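You operate a simulated robot arm through the tools that you are given. There is no shell and no other tool. Be economical: measure what you need, move in short steps, check, and stop when the job is done.

You are at the controls of a simulated two-armed robot. One attempt, no reset.

Task
Take the can and leave it in the grey bucket on the top of the wooden table. Put two of the silencers from the sealing bench on the shelf under the sealing bench. Take the cap off the grease tin on the top of the wooden table and lay it down there. Stack the canister marked "55-60 %" from the top of the wooden table on top of the canister that says "65-70 %". Take the dish on the layer board and put it away on the top of the test bench. Fetch the pendant box and stand it on the shelf under the steel table. Do these in any order. Set down upright: pendant box.

The check looks at the end state, three seconds after you hand in, the way a careful person would. Anything else that was tipped, shoved, dropped, spilled or broken makes it a failure. A push-on lid holds only when it is set on centred and level and pressed home; a screw cap is set on level and turned clockwise until tight.

Robot
Two 6-joint arms with two-finger parallel grippers on one trunk, on a base that drives. Base frame: it is fixed to the floor where the robot stands at the start and does not move with it; the origin is under the middle of the robot, x ahead of it, y to its left, z up; the surface under the hand at the start is at about z = 0.86. Units: m, degrees, N and s.
The left shoulder is at the start at [0.08, 0.216, 1.61], the right one opposite. With the tool pointing down near the work surface each hand reaches from about 0.1 to 0.68 m from the robot's upright axis, wherever it stands, measured 20 degrees to its own side. Places, roughly: bucket (24x24x28 cm) [-1.5, 0.7, 1]; can (9x9x18 cm) [0.5, 0.1, 0.9]; canister [-1.5, 0.75, 1]; dish (10x8x3 cm) [-0.9, 2.8, 0.8]; grease tin [-1.5, 0.25, 1]; pendant box (7x6x12 cm) [-10.1, 3.3, 0.9]; shelf under the sealing bench [-16.7, -1.5, 0.4]; shelf under the steel table [-7.2, 1.8, 0.4]; silencer (4x4x8 cm) [-16.6, -1.8, 0.9]; top of the test bench [-15.9, 3.2, 0.9]. Payload 3.43 kg a hand.
Tool frame (each hand has its own): the origin (TCP) lies between the finger pads and is the grasp point; the fingertips stand 0.03 m ahead of it; z points along the fingers, y is the line along which they close. The gripper opens to 0.094 m. The fingers are 0.028 m wide and 0.01 m thick; the gripper's body (0.05 by 0.096 m) begins 0.055 m behind the TCP.
Orientation is told as [roll, pitch, yaw] about the base's x, y, z axes, in that order, counted from this pose: with the fingers straight down and closing along the base's y, the tool's x points along the base's -x, its y along +y and its z along -z.

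Tools
- The arms move only by the tool arm_command. It takes "left_increments", "right_increments" or both (then of equal length, played together; a hand with none holds still); each is a list of rows, each a list of 7 numbers: the finger opening in m, from 0 to 0.094, then the shift along the tool's x, y, z in m, then the turn, a rotation vector about the tool's x, y, z in degrees. In form: [[fingers, tx, ty, tz, rx, ry, rz], ...]. A call has 1 to 20 rows; each row is the pose to reach, as a shift and turn from the pose commanded when the call began, along the tool's axes at that moment. A row lasts 0.2 s, in which the tool goes at most 0.05 m and 8.6 degrees; a call with a longer step from one row to the next is refused whole, and so is a gripper value outside its range. Where a pose cannot be reached the arm comes as near as it can. A force on the tool above 40 N (or 10 N above the force at the start of the call, whichever is more), or a blocked arm, ends the call early, and 0.2 s more pass. Each finger travels about 0.072 m/s and halts on what it meets, pressing with about 29 N; the grip force reading is that of the motor and also rises with nothing between the fingers. The clock runs only during rows and for 0.2 s after the last one: add rows that repeat a pose to give the fingers time. The reply holds the time, the measured pose of the TCP, the force on the tool along the base axes, the opening and the grip force, in the units named above and with some noise, with the torque about the TCP (base axes, N m) and any sound that the robot's microphone picked up.
- Cameras (640 x 400 px; columns grow to the right, rows downward): "scene" is now at [0.0947, 0.0194, 1.7662]; the picture's right is [0.17, -0.98, 0.00], its down [-0.87, -0.15, -0.47] and it looks along [0.46, 0.08, -0.88] (base axes); focal length 254 px, centre (320, 200). "left" rides on the left gripper at [0.076, -0.014, -0.102] in its tool frame; the picture's right is [0.18, 0.98, 0.00], its down [-0.75, 0.14, -0.64] and it looks along [-0.63, 0.12, 0.77] (tool axes); focal length 243 px, centre (320, 200). "right" rides on the right gripper at [0.076, 0.014, -0.102] in its tool frame; the picture's right is [-0.18, 0.98, 0.00], its down [-0.75, -0.14, -0.64] and it looks along [-0.63, -0.12, 0.77] (tool axes); focal length 243 px, centre (320, 200).
- capture(camera): a new picture of that camera. No time passes.
- lift_body(by): slides the trunk up (or, below 0, down) by that many m; the arms and the scene camera ride with it, the base frame stays. It gives what a move gives, with no picture.
- base_move(legs): drives the robot by 1 to 6 legs, each [ahead, left, turn to the left] in m, m and degrees, along the robot's own axes; the way and the turn of a leg run together, so that a leg with both is an arc; at most 1.5 m and 180 degrees a leg. The arms and the cameras ride along, it lands a little off, and it stops where it bumps. It gives what a move gives.
- pan_tilt(pan, tilt): turns the head with the scene camera to pan (to the left, within 86 degrees either way) and tilt (down, from -29 to 69), counted from straight ahead of the robot. It gives what a move gives.
- measure_at(camera, pixels): there is no depth. For up to 12 entries [column, row, z] of the newest picture of that camera ("zoom" is the newest enlarged one), the place [x, y] in the base frame at which the ray of that pixel passes the height z, good to about 0.002 m, but the place of the scene camera against the robot may be out by one fixed shift of up to 0.018 m in any direction. No time passes.
- zoom(camera, box): a new picture of the part [left, top, right, bottom] of that camera's present view, enlarged. No time passes.
- hand_in(): hands the job in; it is judged then, once.

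Keep the steps short. Do not move on a guess: measure, check each grasp and each placing, and mend mistakes. In all there are 131 turns and 146 pictures (those below and enlarged ones count). Leave the grippers open and the arms clear of the work at the hand-in unless told otherwise, and finish with a single line.

The tools are called after "Emit:" by a JSON object that holds its "op" and its "data". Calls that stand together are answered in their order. arm_command: Moves the arms, as the interface text tells. Its arguments: {"type":"object","properties":{"left_increments":{"type":"array","items":{"type":"array","items":{"type":"number"}}},"right_increments":{"type":"array","items":{"type":"array","items":{"type":"number"}}}},"required":[]} The other tools are called the same way: lift_body (by) slides the trunk up or down; base_move (legs) drives the base; pan_tilt (pan, tilt) turns the head that bears the scene camera; capture (camera) takes a picture; measure_at (camera, pixels) gives the place at which the rays of pixels pass given heights; zoom (camera, box) takes an enlarged picture of a part of a camera's view; hand_in () hands the job in.

At the start:

```text
time: 0.0
left_tool_pos: [0.4885, 0.3274, 1.059]
left_orientation: [0.1, 0.0, -0.1]
left_ft_force: [1.1, 0.0, 0.9]
left_ft_torque: [0.04, 0.02, 0.01]
left_grip_width: 0.094
left_gripper_force: 0.0
right_tool_pos: [0.3829, -0.0715, 1.0008]
right_orientation: [0.1, 0.0, -0.1]
right_ft_force: [-0.2, 0.3, -0.1]
right_ft_torque: [0.0, 0.0, 0.01]
right_grip_width: 0.094
right_gripper_force: 0.1
trunk travel left (down, up): [-0.84, 0.0]
robot x, y, heading: [-0.0009, -0.0006, 0.0]
head pan, tilt: [10.0, 62.2]
```

scene: 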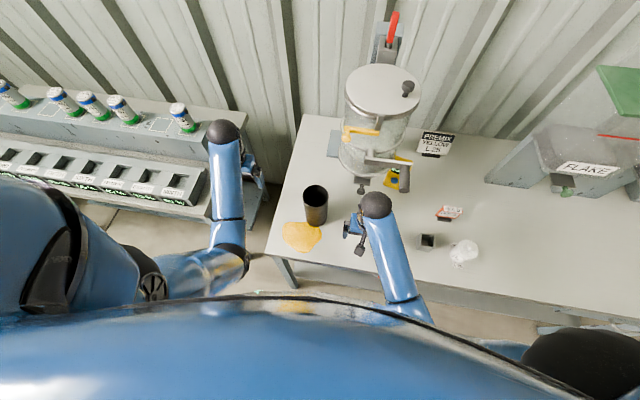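
right: 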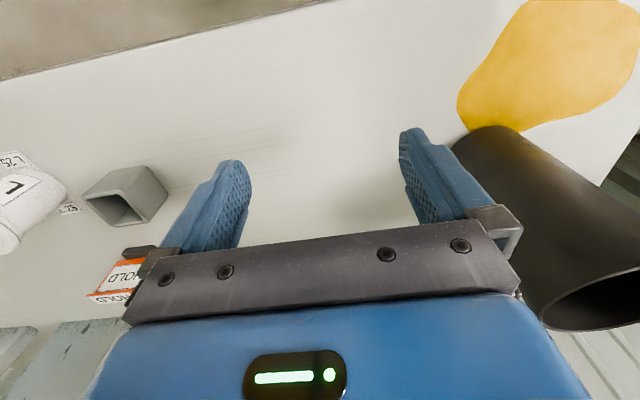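
left: 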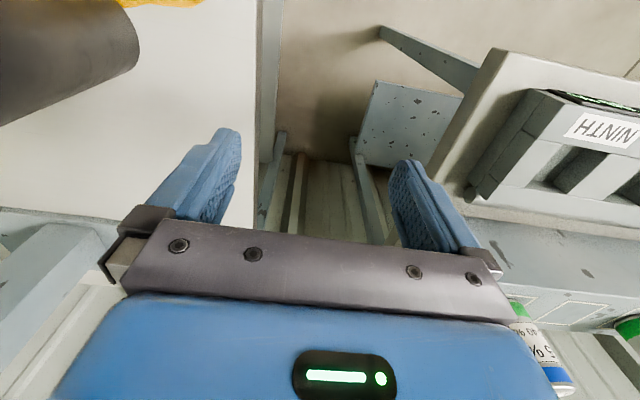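

I see a dark open can at about (315,205) in the scene view, with a yellow patch beside it. I'll zoom in to measure it.

Emit:
{"op": "zoom", "data": {"camera": "scene", "box": [240, 140, 400, 260]}}

Emit:
{"op": "measure_at", "data": {"camera": "scene", "pixels": [[315, 194, 1.04], [303, 194, 1.04], [328, 194, 1.04], [315, 186, 1.04], [315, 203, 1.04], [316, 227, 0.86], [305, 220, 0.86], [327, 220, 0.86]]}}

```text
3.33 times, centred on (320, 200) of scene
```

zoom: 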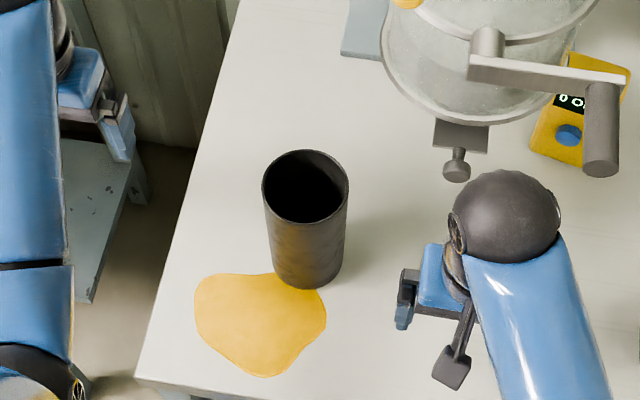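

```text
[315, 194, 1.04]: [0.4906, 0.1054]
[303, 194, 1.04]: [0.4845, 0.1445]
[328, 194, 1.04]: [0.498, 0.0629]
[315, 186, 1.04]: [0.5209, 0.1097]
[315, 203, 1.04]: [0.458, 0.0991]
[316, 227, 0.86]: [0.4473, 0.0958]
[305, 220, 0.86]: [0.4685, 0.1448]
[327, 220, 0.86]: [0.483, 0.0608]
```

The can's centre is near (0.49, 0.103), with the rim at about 1.04 and a width of about 0.088. That leaves little finger clearance. I'll raise the right hand and move it aside, then bring the left hand above the can and look with the wrist camera.

Emit:
{"op": "arm_command", "data": {"left_increments": [[0.094, 0, 0, -0.04, 0, 0, 0], [0.094, 0, 0, -0.08, 0, 0, 0], [0.094, 0, 0, -0.11, 0, 0, 0], [0.094, 0, -0.04, -0.11, 0, 0, 0], [0.094, 0, -0.08, -0.11, 0, 0, 0], [0.094, 0, -0.12, -0.11, 0, 0, 0], [0.094, 0, -0.16, -0.11, 0, 0, 0], [0.094, 0, -0.19, -0.11, 0, 0, 0], [0.094, 0, -0.224, -0.11, 0, 0, 0], [0.094, 0, -0.224, -0.11, 0, 0, 0]], "right_increments": [[0.094, 0, 0, -0.04, 0, 0, 0], [0.094, 0, -0.04, -0.08, 0, 0, 0], [0.094, 0.02, -0.08, -0.1, 0, 0, 0], [0.094, 0.04, -0.12, -0.1, 0, 0, 0], [0.094, 0.06, -0.16, -0.1, 0, 0, 0], [0.094, 0.08, -0.18, -0.1, 0, 0, 0], [0.094, 0.08, -0.18, -0.1, 0, 0, 0], [0.094, 0.08, -0.18, -0.1, 0, 0, 0], [0.094, 0.08, -0.18, -0.1, 0, 0, 0], [0.094, 0.08, -0.18, -0.1, 0, 0, 0]]}}

Emit:
{"op": "capture", "data": {"camera": "left"}}

```text
refused: row 2 steps farther than a row can; nothing moved
```

```text
141 pictures are left
```

left: 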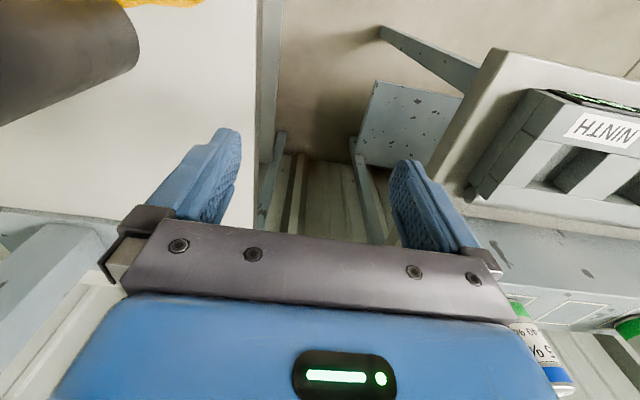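

That call was refused because a right-hand diagonal step was too long. I'll shorten the step and send it again.

Emit:
{"op": "arm_command", "data": {"left_increments": [[0.094, 0, 0, -0.04, 0, 0, 0], [0.094, 0, 0, -0.08, 0, 0, 0], [0.094, 0, 0, -0.11, 0, 0, 0], [0.094, 0, -0.04, -0.11, 0, 0, 0], [0.094, 0, -0.08, -0.11, 0, 0, 0], [0.094, 0, -0.12, -0.11, 0, 0, 0], [0.094, 0, -0.16, -0.11, 0, 0, 0], [0.094, 0, -0.19, -0.11, 0, 0, 0], [0.094, 0, -0.224, -0.11, 0, 0, 0], [0.094, 0, -0.224, -0.11, 0, 0, 0]], "right_increments": [[0.094, 0, 0, -0.04, 0, 0, 0], [0.094, 0, -0.02, -0.08, 0, 0, 0], [0.094, 0.02, -0.05, -0.1, 0, 0, 0], [0.094, 0.04, -0.09, -0.1, 0, 0, 0], [0.094, 0.06, -0.13, -0.1, 0, 0, 0], [0.094, 0.08, -0.17, -0.1, 0, 0, 0], [0.094, 0.08, -0.18, -0.1, 0, 0, 0], [0.094, 0.08, -0.18, -0.1, 0, 0, 0], [0.094, 0.08, -0.18, -0.1, 0, 0, 0], [0.094, 0.08, -0.18, -0.1, 0, 0, 0]]}}

Emit:
{"op": "capture", "data": {"camera": "left"}}

```text
time: 2.2
left_tool_pos: [0.5252, 0.0959, 1.0769]
left_orientation: [0.0, -0.1, 0.0]
left_ft_force: [-0.2, -0.6, -0.4]
left_ft_torque: [0.01, 0.0, 0.01]
left_grip_width: 0.094
left_gripper_force: 0.0
left hand out of reach, approached as far as the arm can: row 1, 2, 3, 4, 5, 6, 7, 8, 9, 10
right_tool_pos: [0.2929, -0.2478, 1.0513]
right_orientation: [0.0, -0.1, -0.1]
right_ft_force: [0.8, 0.3, 0.0]
right_ft_torque: [-0.01, 0.0, 0.04]
right_grip_width: 0.094
right_gripper_force: 0.1
right hand out of reach, approached as far as the arm can: row 2, 3, 4, 5, 6, 7, 8, 9, 10
trunk travel left (down, up): [-0.84, 0.0]
robot x, y, heading: [0.0014, -0.0014, -0.1]
head pan, tilt: [10.0, 62.2]
```

```text
140 pictures are left
```

left: 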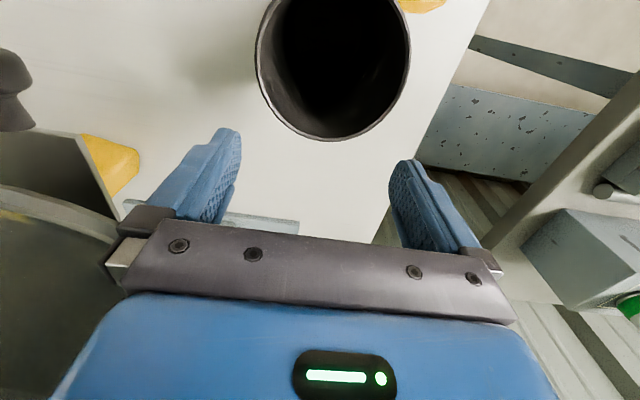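

With the tool straight down, the hand can't get higher than about z = 1.08 here. The can has to clear the bucket rim, so I'll test whether a tool pitched 45° forward reaches higher. I'm backing away from the can as I tilt.

Emit:
{"op": "arm_command", "data": {"left_increments": [[0.094, 0.02, 0, -0.01, 0, -8, 0], [0.094, 0.04, 0, -0.02, 0, -16, 0], [0.094, 0.06, 0, -0.04, 0, -24, 0], [0.094, 0.08, 0, -0.06, 0, -32, 0], [0.094, 0.1, 0, -0.09, 0, -40, 0], [0.094, 0.1, 0, -0.12, 0, -45, 0], [0.094, 0.1, 0, -0.14, 0, -45, 0], [0.094, 0.1, 0, -0.14, 0, -45, 0]]}}

Emit:
{"op": "capture", "data": {"camera": "left"}}

```text
time: 4.0
left_tool_pos: [0.4247, 0.0955, 1.2157]
left_orientation: [-0.1, -45.1, 0.0]
left_ft_force: [-0.4, -0.5, -0.2]
left_ft_torque: [0.01, -0.03, 0.04]
left_grip_width: 0.094
left_gripper_force: 0.1
right_tool_pos: [0.2933, -0.2479, 1.0524]
right_orientation: [0.1, -0.3, -0.1]
right_ft_force: [-0.3, 0.1, 0.4]
right_ft_torque: [-0.02, 0.01, -0.02]
right_grip_width: 0.0941
right_gripper_force: 0.2
trunk travel left (down, up): [-0.84, 0.0]
robot x, y, heading: [-0.0014, -0.0012, 0.2]
head pan, tilt: [10.0, 62.2]
```

```text
139 pictures are left
```

left: 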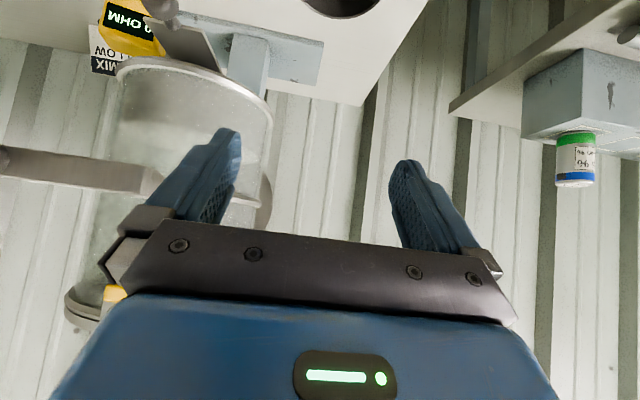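

The tilted hand reaches z = 1.216 without trouble. I'll go back to tool-down to measure the can's rim precisely with the wrist camera.

Emit:
{"op": "arm_command", "data": {"left_increments": [[0.094, -0.003, 0, 0.03, 0, 8, 0], [0.094, -0.007, 0, 0.06, 0, 16, 0], [0.094, -0.01, 0, 0.09, 0, 24, 0], [0.094, -0.015, 0, 0.12, 0, 32, 0], [0.094, -0.02, 0, 0.15, 0, 40, 0], [0.094, -0.028, 0, 0.169, 0, 45, 0], [0.094, -0.028, 0, 0.169, 0, 45, 0]]}}

Emit:
{"op": "capture", "data": {"camera": "left"}}

```text
time: 5.6
left_tool_pos: [0.5721, 0.0927, 1.104]
left_orientation: [0.0, 0.0, 0.0]
left_ft_force: [0.2, 1.8, -0.1]
left_ft_torque: [-0.07, -0.03, 0.02]
left_grip_width: 0.0935
left_gripper_force: 0.1
left hand out of reach, approached as far as the arm can: row 4, 5, 6, 7
right_tool_pos: [0.2927, -0.2475, 1.0524]
right_orientation: [0.0, -0.2, -0.1]
right_ft_force: [0.3, -0.2, 0.3]
right_ft_torque: [-0.02, 0.0, 0.01]
right_grip_width: 0.094
right_gripper_force: 0.2
trunk travel left (down, up): [-0.84, 0.0]
robot x, y, heading: [-0.0031, 0.0045, 0.1]
head pan, tilt: [10.0, 62.2]
```

```text
138 pictures are left
```

left: 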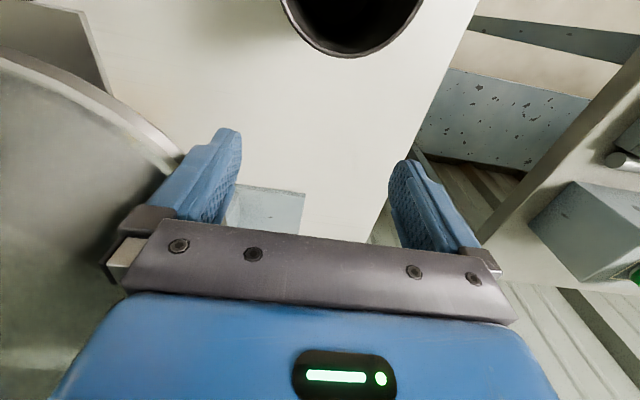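

I passed the intended spot. The near rim shows at (355,50). I'll shift back to about (0.525, 0.10, 1.077), where the full rim was visible.

Emit:
{"op": "arm_command", "data": {"left_increments": [[0.094, 0.024, 0.004, 0.012, 0, 0, 0], [0.094, 0.047, 0.008, 0.025, 0, 0, 0], [0.094, 0.047, 0.008, 0.025, 0, 0, 0]]}}

Emit:
{"op": "capture", "data": {"camera": "left"}}

```text
time: 6.4
left_tool_pos: [0.5268, 0.1002, 1.0765]
left_orientation: [0.0, -0.2, 0.0]
left_ft_force: [-0.4, -0.4, 0.5]
left_ft_torque: [0.02, -0.03, -0.01]
left_grip_width: 0.0939
left_gripper_force: 0.0
left hand out of reach, approached as far as the arm can: row 1
right_tool_pos: [0.2927, -0.2483, 1.0518]
right_orientation: [0.1, -0.1, -0.2]
right_ft_force: [-0.3, 0.7, 0.0]
right_ft_torque: [-0.02, -0.02, 0.0]
right_grip_width: 0.0942
right_gripper_force: 0.2
trunk travel left (down, up): [-0.84, 0.0]
robot x, y, heading: [0.0035, -0.0034, 0.1]
head pan, tilt: [10.0, 62.2]
```

```text
137 pictures are left
```

left: 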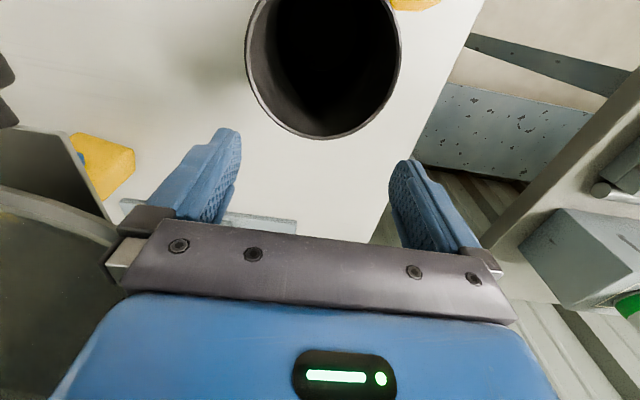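

I'm measuring points on the rim's outer edge at z = 1.04.

Emit:
{"op": "measure_at", "data": {"camera": "left", "pixels": [[245, 48, 1.04], [401, 48, 1.04], [330, 139, 1.04], [265, 100, 1.04], [386, 100, 1.04], [254, 10, 1.04], [394, 10, 1.04]]}}

```text
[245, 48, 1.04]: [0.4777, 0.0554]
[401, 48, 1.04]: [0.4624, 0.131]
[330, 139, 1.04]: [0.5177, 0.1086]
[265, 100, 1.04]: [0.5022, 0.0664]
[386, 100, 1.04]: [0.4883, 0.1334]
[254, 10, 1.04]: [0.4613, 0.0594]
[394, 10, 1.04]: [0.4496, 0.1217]
```

Correcting for scale, the rim is about 0.084 wide, centred near (0.480, 0.096) with its top near z = 1.032. I'll back off to a 45° tilted pre-grasp at (0.40, 0.096, 1.085), in line with the approach axis.

Emit:
{"op": "arm_command", "data": {"left_increments": [[0.094, 0.02, -0.001, -0.005, 0, -8, 0], [0.094, 0.04, -0.002, -0.01, 0, -16, 0], [0.094, 0.065, -0.003, -0.01, 0, -24, 0], [0.094, 0.09, -0.0045, -0.01, 0, -32, 0], [0.094, 0.115, -0.0045, -0.01, 0, -40, 0], [0.094, 0.127, -0.0045, -0.0085, 0, -45, 0], [0.094, 0.127, -0.0045, -0.0085, 0, -45, 0]]}}

Emit:
{"op": "zoom", "data": {"camera": "scene", "box": [240, 140, 400, 260]}}

```text
time: 8.0
left_tool_pos: [0.3991, 0.0977, 1.0872]
left_orientation: [-0.1, -45.0, 0.0]
left_ft_force: [-0.2, 0.5, 0.7]
left_ft_torque: [0.01, 0.02, 0.01]
left_grip_width: 0.0942
left_gripper_force: 0.1
right_tool_pos: [0.2956, -0.2475, 1.0509]
right_orientation: [0.0, -0.2, 0.0]
right_ft_force: [1.4, 0.1, -0.9]
right_ft_torque: [-0.02, 0.01, -0.01]
right_grip_width: 0.0937
right_gripper_force: 0.3
trunk travel left (down, up): [-0.84, 0.0]
robot x, y, heading: [-0.0002, -0.0018, -0.1]
head pan, tilt: [10.0, 62.2]
```

```text
3.33 times, centred on (320, 200) of scene
```

zoom: 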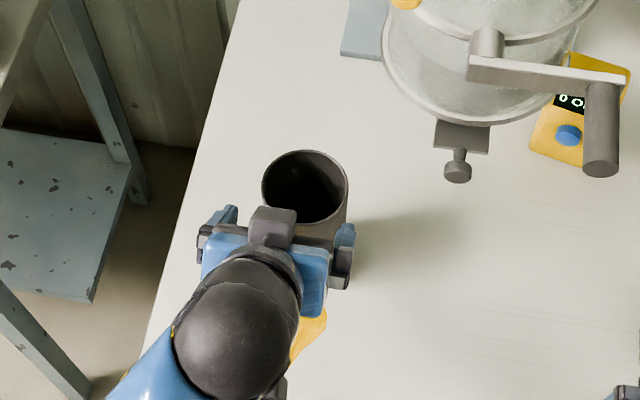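

The hand looks aligned. I'll advance halfway along the tool axis and check that the fingers straddle the rim.

Emit:
{"op": "arm_command", "data": {"left_increments": [[0.094, 0, 0, 0.025, 0, 0, 0], [0.094, 0, 0, 0.045, 0, 0, 0], [0.094, 0, 0, 0.06, 0, 0, 0], [0.094, 0, 0, 0.06, 0, 0, 0]]}}

Emit:
{"op": "zoom", "data": {"camera": "scene", "box": [270, 160, 370, 235]}}

Emit:
{"op": "capture", "data": {"camera": "left"}}

```text
time: 9.0
left_tool_pos: [0.4417, 0.0963, 1.0444]
left_orientation: [0.1, -45.0, 0.0]
left_ft_force: [-0.3, 0.5, 0.3]
left_ft_torque: [0.02, 0.02, -0.02]
left_grip_width: 0.0941
left_gripper_force: 0.1
right_tool_pos: [0.2939, -0.2464, 1.0521]
right_orientation: [0.1, -0.2, -0.1]
right_ft_force: [0.1, -0.4, -0.1]
right_ft_torque: [0.01, -0.03, -0.02]
right_grip_width: 0.0939
right_gripper_force: 0.1
trunk travel left (down, up): [-0.84, 0.0]
robot x, y, heading: [0.0024, -0.0008, -0.2]
head pan, tilt: [10.0, 62.2]
```

```text
5.33 times, centred on (320, 198) of scene
```

zoom: 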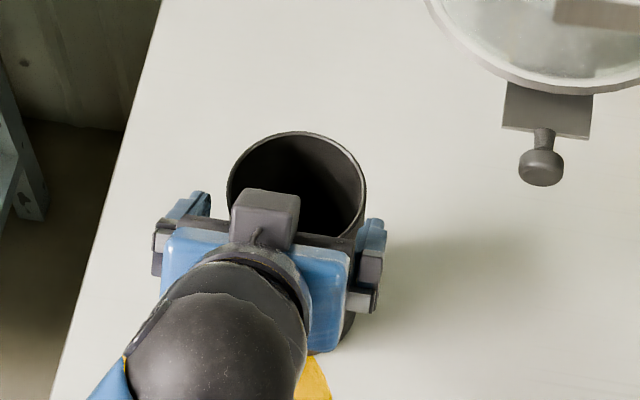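

```text
134 pictures are left
```

left: 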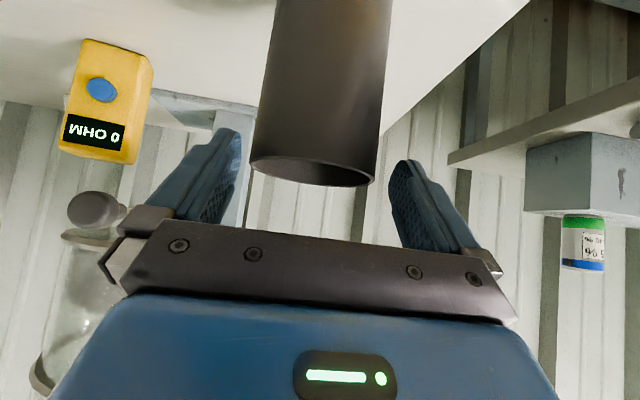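

The wrist view shows the can between the fingers: the rim spans 250–375 and the fingers sit at 241 and 392. I'll advance the last 0.053 m and close.

Emit:
{"op": "arm_command", "data": {"left_increments": [[0.094, 0, 0, 0.02, 0, 0, 0], [0.094, 0, 0, 0.04, 0, 0, 0], [0.094, 0, 0, 0.053, 0, 0, 0], [0.094, 0, 0, 0.053, 0, 0, 0], [0.07, 0, 0, 0.053, 0, 0, 0], [0.07, 0, 0, 0.053, 0, 0, 0], [0.07, 0, 0, 0.053, 0, 0, 0]]}}

Emit:
{"op": "capture", "data": {"camera": "left"}}

```text
time: 10.6
left_tool_pos: [0.4784, 0.096, 1.0062]
left_orientation: [0.0, -44.9, 0.0]
left_ft_force: [-0.4, -1.0, 0.4]
left_ft_torque: [-0.01, -0.01, -0.03]
left_grip_width: 0.0893
left_gripper_force: 29.2
right_tool_pos: [0.2936, -0.2467, 1.0523]
right_orientation: [0.1, -0.2, 0.0]
right_ft_force: [0.2, 0.8, -0.3]
right_ft_torque: [0.01, 0.01, -0.02]
right_grip_width: 0.0941
right_gripper_force: 0.1
trunk travel left (down, up): [-0.84, 0.0]
robot x, y, heading: [0.0042, 0.0005, -0.2]
head pan, tilt: [10.0, 62.2]
```

```text
133 pictures are left
```

left: 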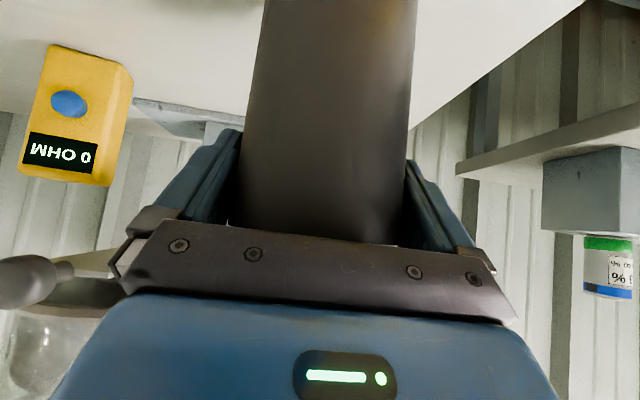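

The can is held: opening 0.0893, grip force 29 N. I'll lift it straight up in steps.

Emit:
{"op": "arm_command", "data": {"left_increments": [[0.07, -0.014, 0, -0.014, 0, 0, 0], [0.07, -0.035, 0, -0.035, 0, 0, 0], [0.07, -0.065, 0, -0.065, 0, 0, 0], [0.07, -0.095, 0, -0.095, 0, 0, 0], [0.07, -0.125, 0, -0.125, 0, 0, 0], [0.07, -0.155, 0, -0.155, 0, 0, 0], [0.07, -0.185, 0, -0.185, 0, 0, 0], [0.07, -0.21, 0, -0.21, 0, 0, 0], [0.07, -0.21, 0, -0.21, 0, 0, 0]]}}

Emit:
{"op": "capture", "data": {"camera": "scene"}}

```text
time: 12.6
left_tool_pos: [0.4808, 0.0958, 1.3053]
left_orientation: [0.0, -45.0, -0.1]
left_ft_force: [-0.1, -0.1, -0.8]
left_ft_torque: [-0.01, 0.01, 0.0]
left_grip_width: 0.089
left_gripper_force: 28.7
right_tool_pos: [0.2942, -0.2471, 1.0528]
right_orientation: [0.0, -0.2, -0.1]
right_ft_force: [0.9, -0.1, 0.1]
right_ft_torque: [-0.03, 0.03, 0.03]
right_grip_width: 0.0935
right_gripper_force: 0.1
trunk travel left (down, up): [-0.84, 0.0]
robot x, y, heading: [-0.002, 0.0003, 0.1]
head pan, tilt: [10.0, 62.2]
```

```text
132 pictures are left
```

scene: 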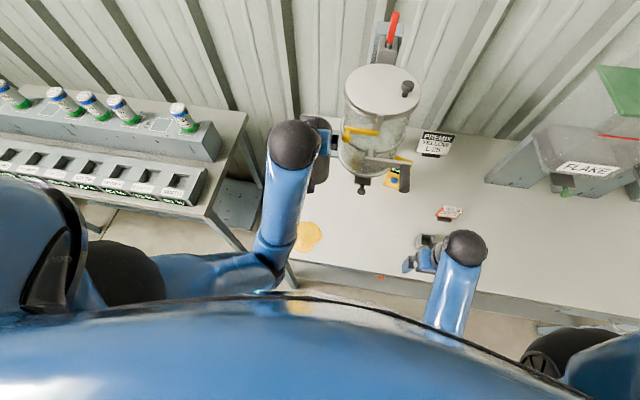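

The can is up at 1.305. The jars on the bench to the left carry % labels, so I'll zoom in on them before leaving.

Emit:
{"op": "zoom", "data": {"camera": "scene", "box": [0, 70, 208, 200]}}

Emit:
{"op": "pan_tilt", "data": {"pan": 84, "tilt": 30}}

Emit:
{"op": "capture", "data": {"camera": "scene"}}

```text
3.08 times, centred on (104, 135) of scene
```

zoom: 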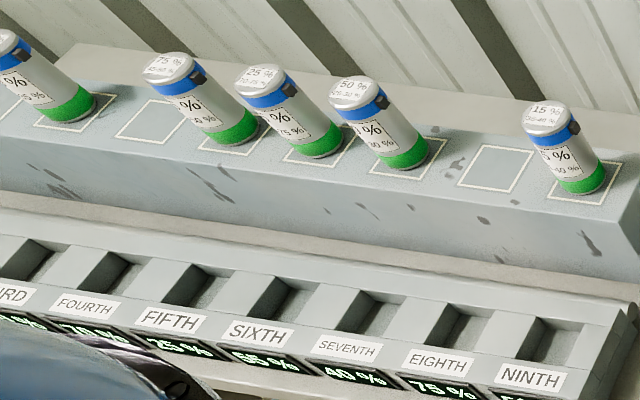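

```text
time: 14.1
left_tool_pos: [0.4803, 0.0944, 1.3056]
left_orientation: [0.1, -45.0, -0.1]
left_ft_force: [0.0, 1.2, -1.0]
left_ft_torque: [0.0, -0.02, -0.01]
left_grip_width: 0.089
left_gripper_force: 28.9
right_tool_pos: [0.2944, -0.247, 1.0531]
right_orientation: [0.1, -0.1, -0.1]
right_ft_force: [0.2, 0.2, -1.0]
right_ft_torque: [0.02, -0.01, -0.02]
right_grip_width: 0.0939
right_gripper_force: 0.0
trunk travel left (down, up): [-0.84, 0.0]
robot x, y, heading: [0.0018, 0.0006, -0.2]
head pan, tilt: [84.0, 30.0]
```

```text
130 pictures are left
```

scene: 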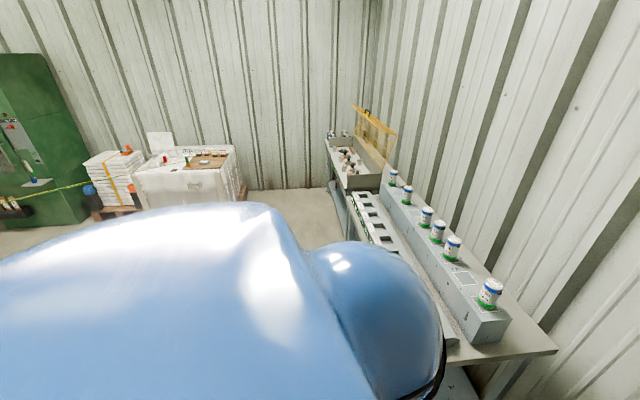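

Those are different canisters. I'll back off 0.3 m and turn left 180° to face the wooden table.

Emit:
{"op": "base_move", "data": {"legs": [[-0.3, 0, 0], [0, 0, 175]]}}

Emit:
{"op": "pan_tilt", "data": {"pan": 0, "tilt": 35}}

Emit:
{"op": "capture", "data": {"camera": "scene"}}

```text
time: 23.4
left_tool_pos: [-0.7869, -0.0703, 1.3048]
left_orientation: [0.0, -45.0, 177.1]
left_ft_force: [0.0, -0.6, -1.9]
left_ft_torque: [0.0, -0.01, -0.01]
left_grip_width: 0.0885
left_gripper_force: 28.7
right_tool_pos: [-0.5828, 0.2624, 1.0514]
right_orientation: [0.1, -0.1, 177.1]
right_ft_force: [-0.8, -0.7, 0.4]
right_ft_torque: [0.03, 0.04, 0.03]
right_grip_width: 0.0939
right_gripper_force: 0.1
trunk travel left (down, up): [-0.84, 0.0]
robot x, y, heading: [-0.3017, 0.0006, 176.8]
head pan, tilt: [84.0, 30.0]
```

```text
time: 24.9
left_tool_pos: [-0.7869, -0.0705, 1.3041]
left_orientation: [0.1, -45.0, 177.0]
left_ft_force: [0.3, 0.7, -1.2]
left_ft_torque: [-0.02, 0.02, 0.02]
left_grip_width: 0.0891
left_gripper_force: 29.0
right_tool_pos: [-0.5826, 0.2615, 1.0523]
right_orientation: [0.2, -0.2, 177.0]
right_ft_force: [0.1, 1.0, -0.8]
right_ft_torque: [0.01, 0.01, 0.03]
right_grip_width: 0.0942
right_gripper_force: 0.1
trunk travel left (down, up): [-0.84, 0.0]
robot x, y, heading: [-0.303, 0.0018, 177.2]
head pan, tilt: [0.0, 35.0]
```

```text
129 pictures are left
```

scene: 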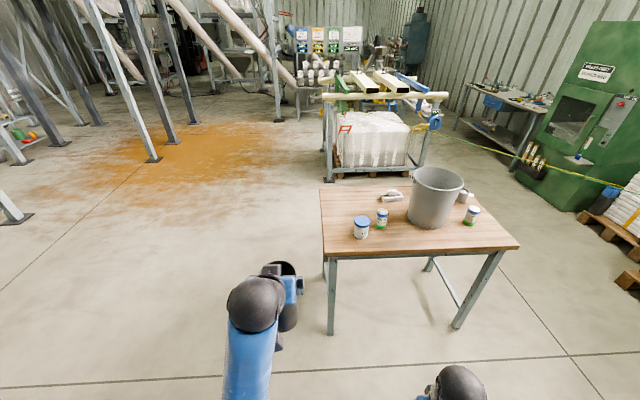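

Emit:
{"op": "zoom", "data": {"camera": "scene", "box": [310, 150, 530, 287]}}

Emit:
{"op": "measure_at", "data": {"camera": "scene", "pixels": [[324, 255, 0.86], [519, 248, 0.86], [320, 189, 0.86], [463, 184, 0.86], [428, 226, 0.86], [407, 182, 1.14], [463, 182, 1.14], [362, 236, 0.86], [381, 228, 0.86], [471, 224, 0.86], [391, 198, 0.86]]}}

```text
2.91 times, centred on (420, 218) of scene
```

zoom: 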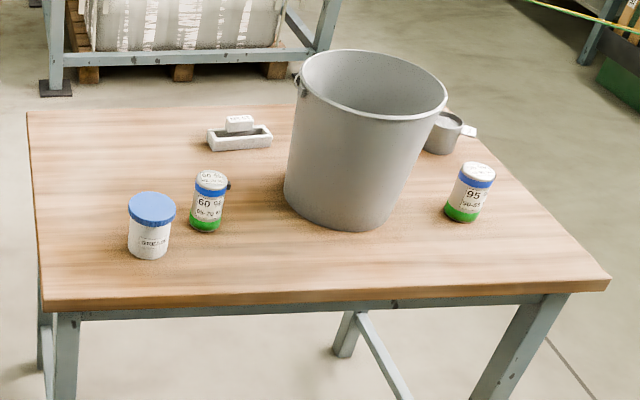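

```text
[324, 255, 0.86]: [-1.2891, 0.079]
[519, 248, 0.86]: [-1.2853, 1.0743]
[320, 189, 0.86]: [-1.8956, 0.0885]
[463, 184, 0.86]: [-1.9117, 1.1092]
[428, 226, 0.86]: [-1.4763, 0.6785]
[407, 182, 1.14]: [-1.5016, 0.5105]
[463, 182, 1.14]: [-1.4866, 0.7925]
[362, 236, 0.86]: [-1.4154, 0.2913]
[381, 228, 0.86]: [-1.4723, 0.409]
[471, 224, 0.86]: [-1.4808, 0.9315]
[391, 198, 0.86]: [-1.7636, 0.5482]
```

The wooden table looks like it sits near z = 0.95. I'll drive sideways so the bucket ends up ahead and slightly to the left, staying back for now, then take a closer look.

Emit:
{"op": "base_move", "data": {"legs": [[0, -0.72, 3], [0.2, 0, 0]]}}

Emit:
{"op": "pan_tilt", "data": {"pan": 15, "tilt": 45}}

Emit:
{"op": "capture", "data": {"camera": "scene"}}

```text
time: 30.1
left_tool_pos: [-0.9603, 0.6239, 1.3064]
left_orientation: [0.1, -45.3, 180.0]
left_ft_force: [0.1, 0.4, -1.1]
left_ft_torque: [0.02, 0.02, -0.01]
left_grip_width: 0.0888
left_gripper_force: 29.2
right_tool_pos: [-0.7748, 0.9668, 1.0539]
right_orientation: [0.0, -0.3, 179.9]
right_ft_force: [0.8, 0.6, -0.1]
right_ft_torque: [0.06, 0.04, 0.03]
right_grip_width: 0.094
right_gripper_force: 0.0
trunk travel left (down, up): [-0.84, 0.0]
robot x, y, heading: [-0.4886, 0.719, 180.0]
head pan, tilt: [0.0, 35.0]
```

```text
time: 30.8
left_tool_pos: [-0.9645, 0.6237, 1.3044]
left_orientation: [0.0, -44.9, 180.0]
left_ft_force: [1.1, 0.0, -2.5]
left_ft_torque: [0.01, 0.01, -0.02]
left_grip_width: 0.0889
left_gripper_force: 29.0
right_tool_pos: [-0.7787, 0.9664, 1.0524]
right_orientation: [0.2, -0.2, 180.0]
right_ft_force: [0.8, 0.2, -1.2]
right_ft_torque: [0.0, 0.02, -0.01]
right_grip_width: 0.0938
right_gripper_force: 0.0
trunk travel left (down, up): [-0.84, 0.0]
robot x, y, heading: [-0.4845, 0.7212, 180.0]
head pan, tilt: [15.0, 45.0]
```

```text
127 pictures are left
```

scene: 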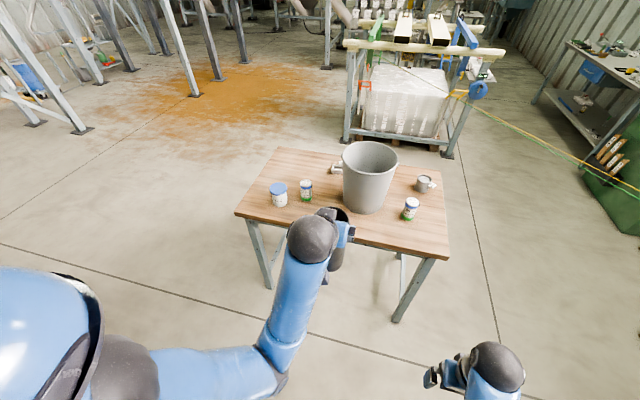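

I'm measuring the front corners of the table and the bucket rim at several heights, to pin down the table height by comparing with the earlier view.

Emit:
{"op": "measure_at", "data": {"camera": "scene", "pixels": [[236, 213, 0.86], [236, 213, 0.95], [448, 258, 0.86], [448, 258, 0.95], [341, 163, 1.23], [398, 160, 1.23], [370, 143, 1.23], [370, 213, 0.95], [410, 218, 0.95], [306, 200, 0.95], [280, 206, 0.95]]}}

Emit:
{"op": "zoom", "data": {"camera": "scene", "box": [260, 130, 452, 250]}}

```text
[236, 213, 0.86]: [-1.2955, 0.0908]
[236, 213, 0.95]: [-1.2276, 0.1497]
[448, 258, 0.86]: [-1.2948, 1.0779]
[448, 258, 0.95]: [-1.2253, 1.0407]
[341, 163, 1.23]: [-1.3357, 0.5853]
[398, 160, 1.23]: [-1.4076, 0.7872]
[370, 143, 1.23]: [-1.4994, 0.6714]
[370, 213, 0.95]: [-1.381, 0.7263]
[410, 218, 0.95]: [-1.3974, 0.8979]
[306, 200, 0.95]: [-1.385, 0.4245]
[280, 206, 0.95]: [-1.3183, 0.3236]
```

```text
3.33 times, centred on (356, 190) of scene
```

zoom: 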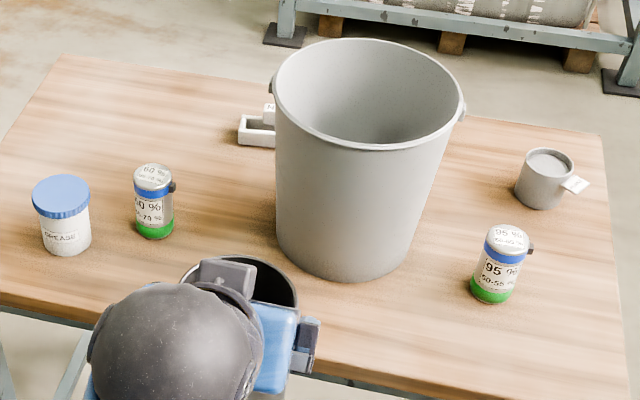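

The two views agree at z = 0.86, so the table top is about 0.86. Now I'll measure the bucket rim at z = 1.14 and zoom in on the canister labels.

Emit:
{"op": "measure_at", "data": {"camera": "scene", "pixels": [[343, 155.5, 1.14], [399, 157, 1.14], [371, 142, 1.14], [368, 175, 1.14], [364, 215, 0.86], [343, 199, 0.86], [382, 205, 0.86], [409, 221, 0.86], [306, 201, 0.86], [281, 206, 0.86]]}}

Emit:
{"op": "zoom", "data": {"camera": "scene", "box": [392, 190, 432, 225]}}

Emit:
{"op": "zoom", "data": {"camera": "scene", "box": [264, 175, 320, 210]}}

```text
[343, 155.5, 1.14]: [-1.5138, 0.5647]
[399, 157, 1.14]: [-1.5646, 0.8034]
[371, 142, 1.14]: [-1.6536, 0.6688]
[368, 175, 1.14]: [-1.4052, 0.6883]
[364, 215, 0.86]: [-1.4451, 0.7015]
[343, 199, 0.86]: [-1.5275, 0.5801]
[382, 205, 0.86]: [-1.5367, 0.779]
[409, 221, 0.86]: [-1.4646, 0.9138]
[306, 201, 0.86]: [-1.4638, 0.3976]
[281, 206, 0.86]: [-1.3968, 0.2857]
```

```text
11.43 times, centred on (412, 208) of scene
```

zoom: 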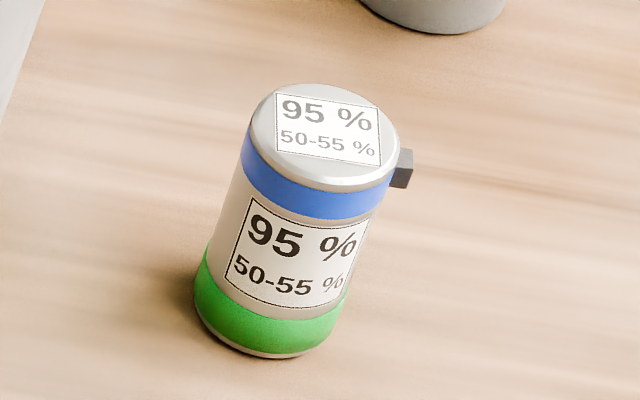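

```text
11.43 times, centred on (292, 192) of scene
```

zoom: 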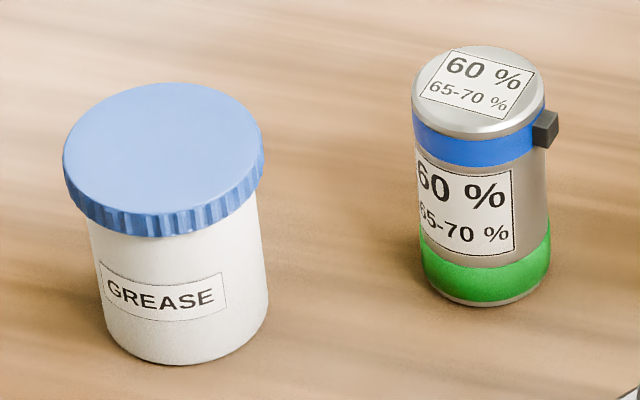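

The left canister reads "60 % / 65-70 %" and the right one "95 % / 50-55 %". The one marked 55-60 % must be in or behind the bucket. I'll raise the can higher, drive a bit closer, and look into the bucket.

Emit:
{"op": "arm_command", "data": {"left_increments": [[0.07, -0.02, 0, -0.02, 0, 0, 0], [0.07, -0.045, 0, -0.045, 0, 0, 0], [0.07, -0.068, 0, -0.068, 0, 0, 0], [0.07, -0.068, 0, -0.068, 0, 0, 0]]}}

Emit:
{"op": "base_move", "data": {"legs": [[0.3, 0, 0]]}}

Emit:
{"op": "pan_tilt", "data": {"pan": 0, "tilt": 50}}

Emit:
{"op": "capture", "data": {"camera": "scene"}}

```text
time: 31.8
left_tool_pos: [-1.0043, 0.6327, 1.3257]
left_orientation: [0.0, -45.1, 180.0]
left_ft_force: [-0.2, 0.5, -0.6]
left_ft_torque: [-0.01, 0.0, 0.01]
left_grip_width: 0.0886
left_gripper_force: 29.2
left hand out of reach, approached as far as the arm can: row 1, 2, 3, 4
right_tool_pos: [-0.7789, 0.9651, 1.0515]
right_orientation: [0.1, -0.1, 179.9]
right_ft_force: [-0.2, -0.4, -0.6]
right_ft_torque: [0.0, 0.0, 0.03]
right_grip_width: 0.0941
right_gripper_force: 0.0
trunk travel left (down, up): [-0.84, 0.0]
robot x, y, heading: [-0.4823, 0.7218, 180.3]
head pan, tilt: [15.0, 45.0]
```

```text
time: 33.9
left_tool_pos: [-1.299, 0.6316, 1.3277]
left_orientation: [0.0, -45.4, -179.9]
left_ft_force: [0.8, -0.4, -0.8]
left_ft_torque: [-0.02, 0.02, 0.02]
left_grip_width: 0.0886
left_gripper_force: 28.8
right_tool_pos: [-1.0773, 0.9658, 1.0546]
right_orientation: [0.0, -0.3, -180.0]
right_ft_force: [-0.5, 0.7, -0.9]
right_ft_torque: [0.0, -0.01, 0.0]
right_grip_width: 0.0941
right_gripper_force: 0.0
trunk travel left (down, up): [-0.84, 0.0]
robot x, y, heading: [-0.7888, 0.7172, -180.0]
head pan, tilt: [15.0, 45.0]
```

```text
time: 34.6
left_tool_pos: [-1.3017, 0.6322, 1.3251]
left_orientation: [-0.1, -45.2, -179.9]
left_ft_force: [0.0, -0.1, -1.0]
left_ft_torque: [0.05, 0.01, -0.02]
left_grip_width: 0.0887
left_gripper_force: 29.6
right_tool_pos: [-1.0783, 0.9641, 1.0522]
right_orientation: [0.0, -0.1, -180.0]
right_ft_force: [0.0, 0.6, 0.3]
right_ft_torque: [0.0, -0.01, 0.03]
right_grip_width: 0.0939
right_gripper_force: 0.2
trunk travel left (down, up): [-0.84, 0.0]
robot x, y, heading: [-0.7858, 0.7181, -179.9]
head pan, tilt: [0.0, 50.0]
```

```text
123 pictures are left
```

scene: 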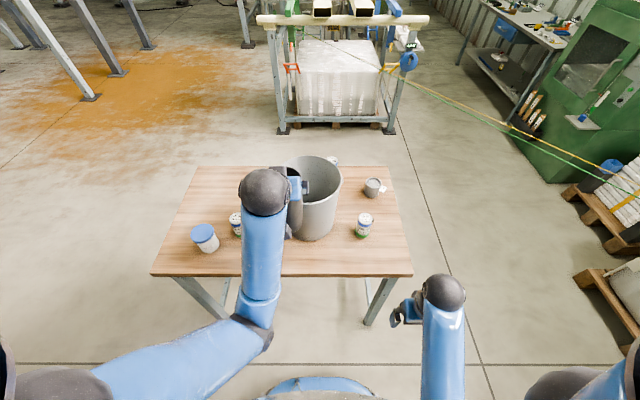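

The can bottom is at about 1.18, clear of the 1.14 rim. I'll drive 0.17 m closer and look into the bucket.

Emit:
{"op": "base_move", "data": {"legs": [[0.17, 0, 0]]}}

Emit:
{"op": "pan_tilt", "data": {"pan": 0, "tilt": 60}}

Emit:
{"op": "zoom", "data": {"camera": "scene", "box": [160, 80, 480, 280]}}

Emit:
{"op": "capture", "data": {"camera": "left"}}

```text
time: 36.1
left_tool_pos: [-1.4669, 0.6317, 1.3272]
left_orientation: [-0.1, -45.4, 179.9]
left_ft_force: [0.0, 0.2, -1.7]
left_ft_torque: [-0.02, 0.02, 0.02]
left_grip_width: 0.0886
left_gripper_force: 29.3
right_tool_pos: [-1.2437, 0.9649, 1.0533]
right_orientation: [0.1, -0.3, 179.9]
right_ft_force: [-0.4, 0.2, -0.5]
right_ft_torque: [0.03, 0.05, -0.03]
right_grip_width: 0.094
right_gripper_force: 0.2
trunk travel left (down, up): [-0.84, 0.0]
robot x, y, heading: [-0.9547, 0.7164, -179.8]
head pan, tilt: [0.0, 50.0]
```

```text
time: 36.8
left_tool_pos: [-1.4697, 0.632, 1.3266]
left_orientation: [0.0, -45.3, 179.9]
left_ft_force: [-0.1, -0.8, -1.2]
left_ft_torque: [0.0, -0.01, 0.02]
left_grip_width: 0.0887
left_gripper_force: 28.8
right_tool_pos: [-1.2467, 0.9655, 1.0525]
right_orientation: [0.1, -0.1, 180.0]
right_ft_force: [-0.4, -0.4, -0.3]
right_ft_torque: [0.01, -0.01, 0.03]
right_grip_width: 0.094
right_gripper_force: 0.1
trunk travel left (down, up): [-0.84, 0.0]
robot x, y, heading: [-0.9535, 0.719, -180.1]
head pan, tilt: [0.0, 60.0]
```

```text
2.00 times, centred on (320, 180) of scene
```

zoom: 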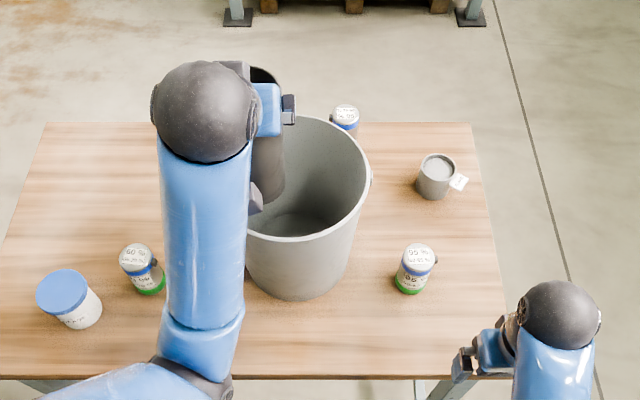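

```text
121 pictures are left
```

left: 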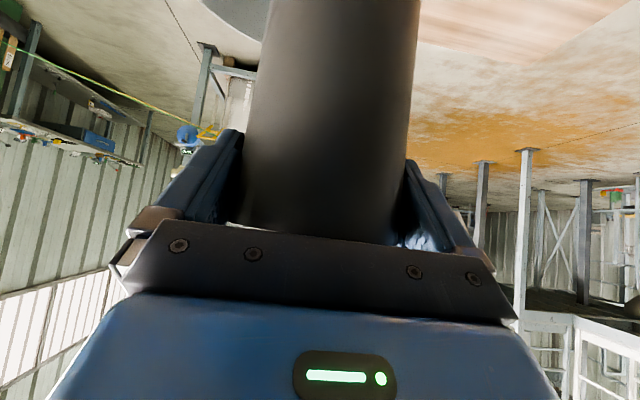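

The third canister stands behind the bucket at zoom (345,118), and the visible floor of the bucket is empty. I'll measure the rim circle at z = 1.14.

Emit:
{"op": "measure_at", "data": {"camera": "zoom", "pixels": [[371, 175, 1.14], [345, 132, 1.14], [358, 212, 1.14], [330, 233, 1.14], [300, 117, 1.14], [285, 242, 1.14], [300, 300, 0.86], [345, 280, 0.86], [345, 112, 0.96], [418, 291, 0.86], [150, 293, 0.86], [80, 328, 0.86]]}}

```text
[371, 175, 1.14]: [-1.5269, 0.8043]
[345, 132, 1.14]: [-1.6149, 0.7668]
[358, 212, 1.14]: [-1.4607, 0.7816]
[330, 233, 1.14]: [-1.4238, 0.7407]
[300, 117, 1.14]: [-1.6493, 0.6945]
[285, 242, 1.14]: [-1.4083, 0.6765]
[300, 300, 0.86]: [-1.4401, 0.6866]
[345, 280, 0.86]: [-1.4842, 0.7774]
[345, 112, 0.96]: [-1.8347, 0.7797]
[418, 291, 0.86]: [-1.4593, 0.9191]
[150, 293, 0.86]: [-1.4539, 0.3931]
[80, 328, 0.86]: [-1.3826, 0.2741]
```

The bucket centre, corrected for the camera shift I saw on the can, is about (-1.518, 0.690). I'll move the can over a point slightly beyond the centre, (-1.56, 0.69), and look before lowering.

Emit:
{"op": "arm_command", "data": {"left_increments": [[0.07, -0.01, -0.02, 0.01, 0, 0, 0], [0.07, -0.025, -0.04, 0.025, 0, 0, 0], [0.07, -0.045, -0.058, 0.045, 0, 0, 0], [0.07, -0.064, -0.058, 0.064, 0, 0, 0], [0.07, -0.064, -0.058, 0.064, 0, 0, 0]]}}

Emit:
{"op": "zoom", "data": {"camera": "scene", "box": [220, 90, 400, 250]}}

Emit:
{"op": "capture", "data": {"camera": "left"}}

```text
time: 38.0
left_tool_pos: [-1.5622, 0.6891, 1.3261]
left_orientation: [0.1, -45.2, -180.1]
left_ft_force: [-0.3, 0.5, -1.3]
left_ft_torque: [0.01, -0.03, -0.01]
left_grip_width: 0.0885
left_gripper_force: 29.0
right_tool_pos: [-1.2465, 0.9651, 1.0512]
right_orientation: [0.1, -0.2, 179.9]
right_ft_force: [-0.3, -0.4, -0.4]
right_ft_torque: [0.0, -0.02, -0.02]
right_grip_width: 0.094
right_gripper_force: 0.0
trunk travel left (down, up): [-0.84, 0.0]
robot x, y, heading: [-0.9542, 0.7233, -179.8]
head pan, tilt: [0.0, 60.0]
```

```text
2.50 times, centred on (310, 170) of scene
```

zoom: 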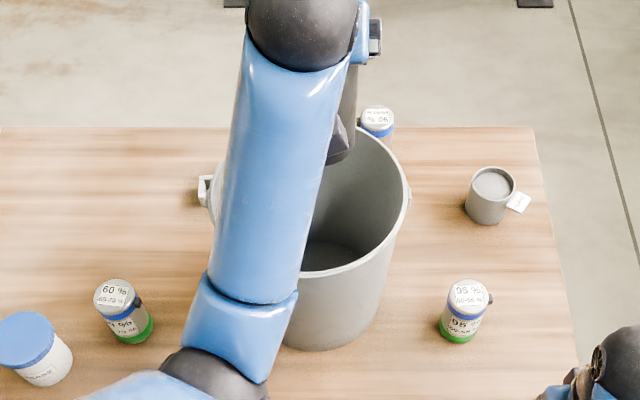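

```text
119 pictures are left
```

left: 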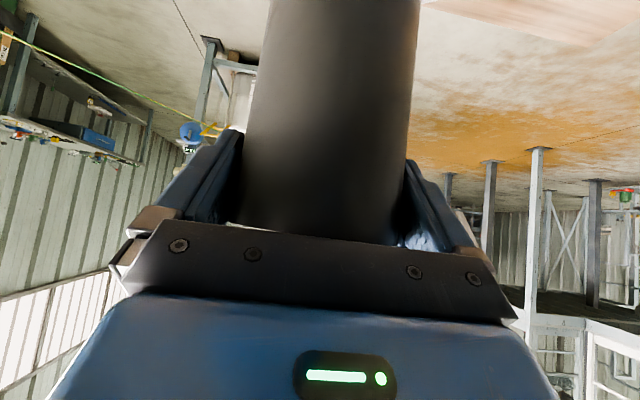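

Alignment looks good. I'll lower the can into the bucket in stages: first to TCP 1.16, then check the clearance of the forearm and the near rim.

Emit:
{"op": "arm_command", "data": {"left_increments": [[0.07, 0.02, 0, 0.02, 0, 0, 0], [0.07, 0.045, 0, 0.045, 0, 0, 0], [0.07, 0.07, 0, 0.07, 0, 0, 0], [0.07, 0.095, 0, 0.095, 0, 0, 0], [0.07, 0.117, 0, 0.117, 0, 0, 0], [0.07, 0.117, 0, 0.117, 0, 0, 0]]}}

Emit:
{"op": "zoom", "data": {"camera": "scene", "box": [220, 90, 400, 250]}}

Emit:
{"op": "capture", "data": {"camera": "right"}}

```text
time: 39.4
left_tool_pos: [-1.5614, 0.6906, 1.1604]
left_orientation: [0.0, -45.2, -180.0]
left_ft_force: [0.2, -0.3, -0.9]
left_ft_torque: [0.02, -0.02, 0.03]
left_grip_width: 0.0886
left_gripper_force: 29.3
right_tool_pos: [-1.2473, 0.9658, 1.0521]
right_orientation: [0.1, -0.1, 179.8]
right_ft_force: [0.1, 0.2, 1.2]
right_ft_torque: [-0.02, -0.06, 0.01]
right_grip_width: 0.0942
right_gripper_force: 0.1
trunk travel left (down, up): [-0.84, 0.0]
robot x, y, heading: [-0.9512, 0.7175, -180.0]
head pan, tilt: [0.0, 60.0]
```

```text
2.50 times, centred on (310, 170) of scene
```

zoom: 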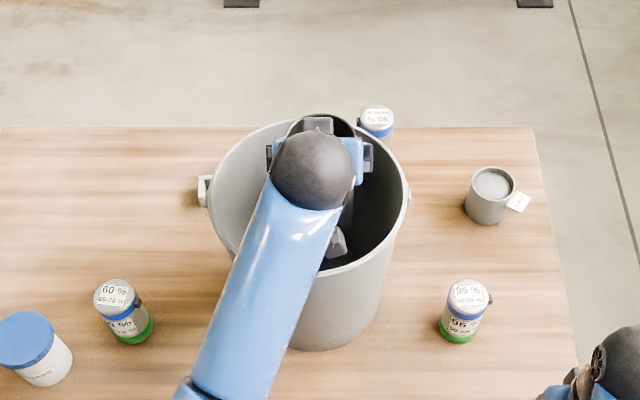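

```text
117 pictures are left
```

right: 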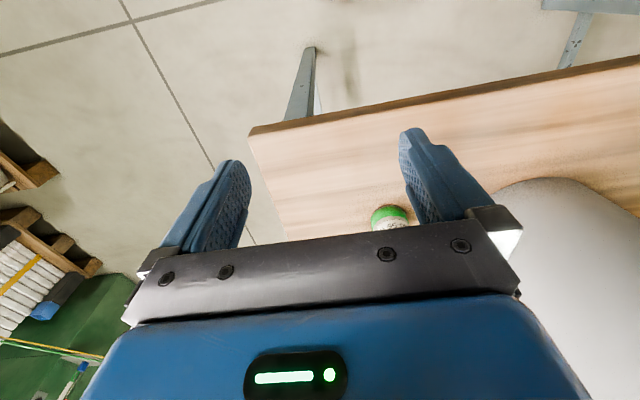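

The hand is centred in the bucket and the wrist camera at (335,245) is inside the rim. I'll lower another 0.075 in short steps.

Emit:
{"op": "arm_command", "data": {"left_increments": [[0.07, 0.014, 0, 0.014, 0, 0, 0], [0.07, 0.028, 0, 0.028, 0, 0, 0], [0.07, 0.042, 0, 0.042, 0, 0, 0], [0.07, 0.053, 0, 0.053, 0, 0, 0], [0.07, 0.053, 0, 0.053, 0, 0, 0]]}}

Emit:
{"op": "zoom", "data": {"camera": "scene", "box": [220, 90, 400, 250]}}

```text
time: 40.1
left_tool_pos: [-1.5613, 0.6903, 1.1287]
left_orientation: [-0.6, -46.2, -179.6]
left_ft_force: [0.1, -0.4, 9.3]
left_ft_torque: [0.11, -1.49, -0.08]
left_grip_width: 0.0885
left_gripper_force: 29.0
right_tool_pos: [-1.2441, 0.9651, 1.0524]
right_orientation: [0.0, -0.3, 179.9]
right_ft_force: [1.1, -0.7, -0.1]
right_ft_torque: [0.02, 0.01, -0.01]
right_grip_width: 0.0939
right_gripper_force: 0.0
trunk travel left (down, up): [-0.84, 0.0]
robot x, y, heading: [-0.9515, 0.7149, -179.8]
head pan, tilt: [0.0, 60.0]
stopped in row 3 (left hand): the force on the tool passed its limit at 55 N (the readings are from after the stop); the commanded pose is now the measured one
```

```text
2.50 times, centred on (310, 170) of scene
```

zoom: 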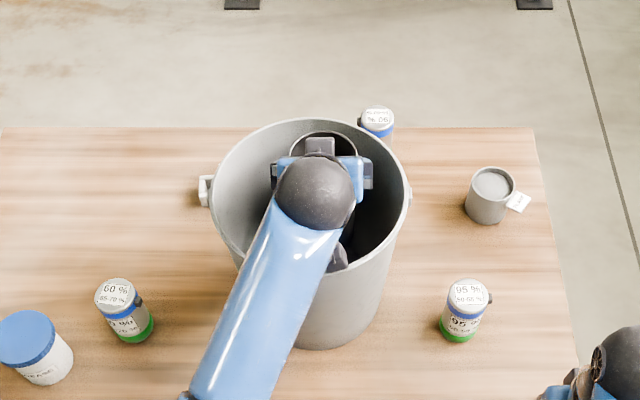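

Contact: the torque puts it about 0.16 m back from the TCP, so the wrist camera touched the near rim. I'll rise a little and tip the hand 20° more upright. The can then leans slightly, and the camera tucks inside the bucket. After that I'll lower.

Emit:
{"op": "arm_command", "data": {"left_increments": [[0.07, -0.015, 0, -0.015, 0, 0, 0], [0.07, -0.032, 0, -0.032, 0, 0, 0], [0.07, -0.032, 0, -0.032, 0, 7, 0], [0.07, -0.032, 0, -0.032, 0, 14, 0], [0.07, -0.032, 0, -0.032, 0, 21, 0], [0.07, -0.032, 0, -0.032, 0, 21, 0]]}}

Emit:
{"op": "zoom", "data": {"camera": "scene", "box": [220, 90, 400, 250]}}

```text
time: 41.5
left_tool_pos: [-1.5627, 0.6894, 1.1704]
left_orientation: [-0.4, -24.9, -179.9]
left_ft_force: [0.0, 0.1, -0.7]
left_ft_torque: [0.0, 0.02, -0.03]
left_grip_width: 0.0888
left_gripper_force: 29.0
right_tool_pos: [-1.2469, 0.9662, 1.0525]
right_orientation: [0.1, -0.2, 180.0]
right_ft_force: [0.2, -0.1, -0.3]
right_ft_torque: [-0.04, 0.0, -0.02]
right_grip_width: 0.0941
right_gripper_force: 0.1
trunk travel left (down, up): [-0.84, 0.0]
robot x, y, heading: [-0.956, 0.7158, -179.9]
head pan, tilt: [0.0, 60.0]
```

```text
2.50 times, centred on (310, 170) of scene
```

zoom: 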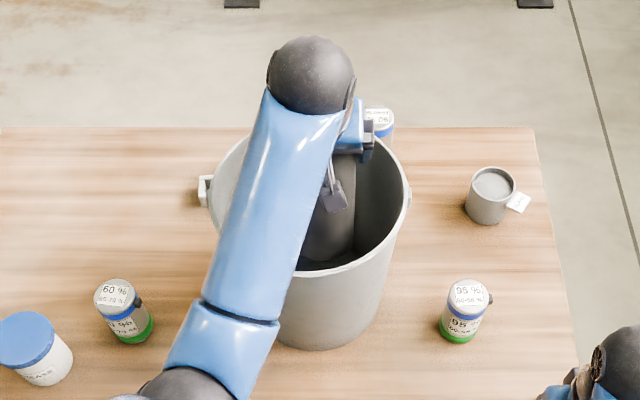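

The camera stalk at (335,195) is now well inside the rim. I'll lower 0.10 in short steps.

Emit:
{"op": "arm_command", "data": {"left_increments": [[0.07, 0.0106, 0, 0.0226, 0, 0, 0], [0.07, 0.0211, 0, 0.0453, 0, 0, 0], [0.07, 0.0317, 0, 0.068, 0, 0, 0], [0.07, 0.0423, 0, 0.0906, 0, 0, 0], [0.07, 0.0423, 0, 0.0906, 0, 0, 0]]}}

Emit:
{"op": "zoom", "data": {"camera": "scene", "box": [220, 90, 400, 250]}}

```text
time: 42.7
left_tool_pos: [-1.5655, 0.6915, 1.0702]
left_orientation: [-0.4, -24.8, -179.9]
left_ft_force: [0.0, 0.1, -0.5]
left_ft_torque: [-0.04, -0.01, -0.02]
left_grip_width: 0.0885
left_gripper_force: 28.8
right_tool_pos: [-1.2463, 0.9652, 1.0525]
right_orientation: [0.1, 0.0, 180.0]
right_ft_force: [0.0, -0.8, -0.1]
right_ft_torque: [-0.01, 0.0, 0.02]
right_grip_width: 0.094
right_gripper_force: 0.0
trunk travel left (down, up): [-0.84, 0.0]
robot x, y, heading: [-0.9522, 0.7183, -180.0]
head pan, tilt: [0.0, 60.0]
```

```text
2.50 times, centred on (310, 170) of scene
```

zoom: 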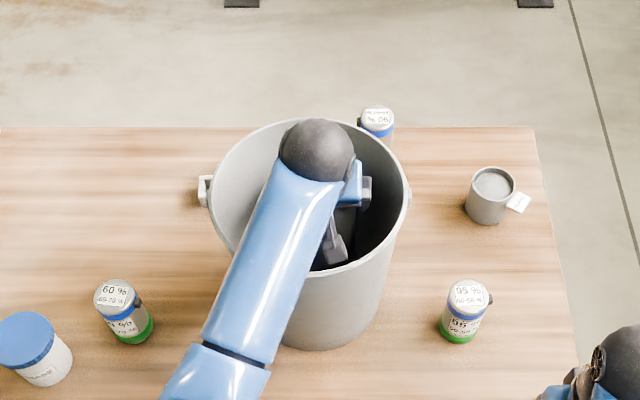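

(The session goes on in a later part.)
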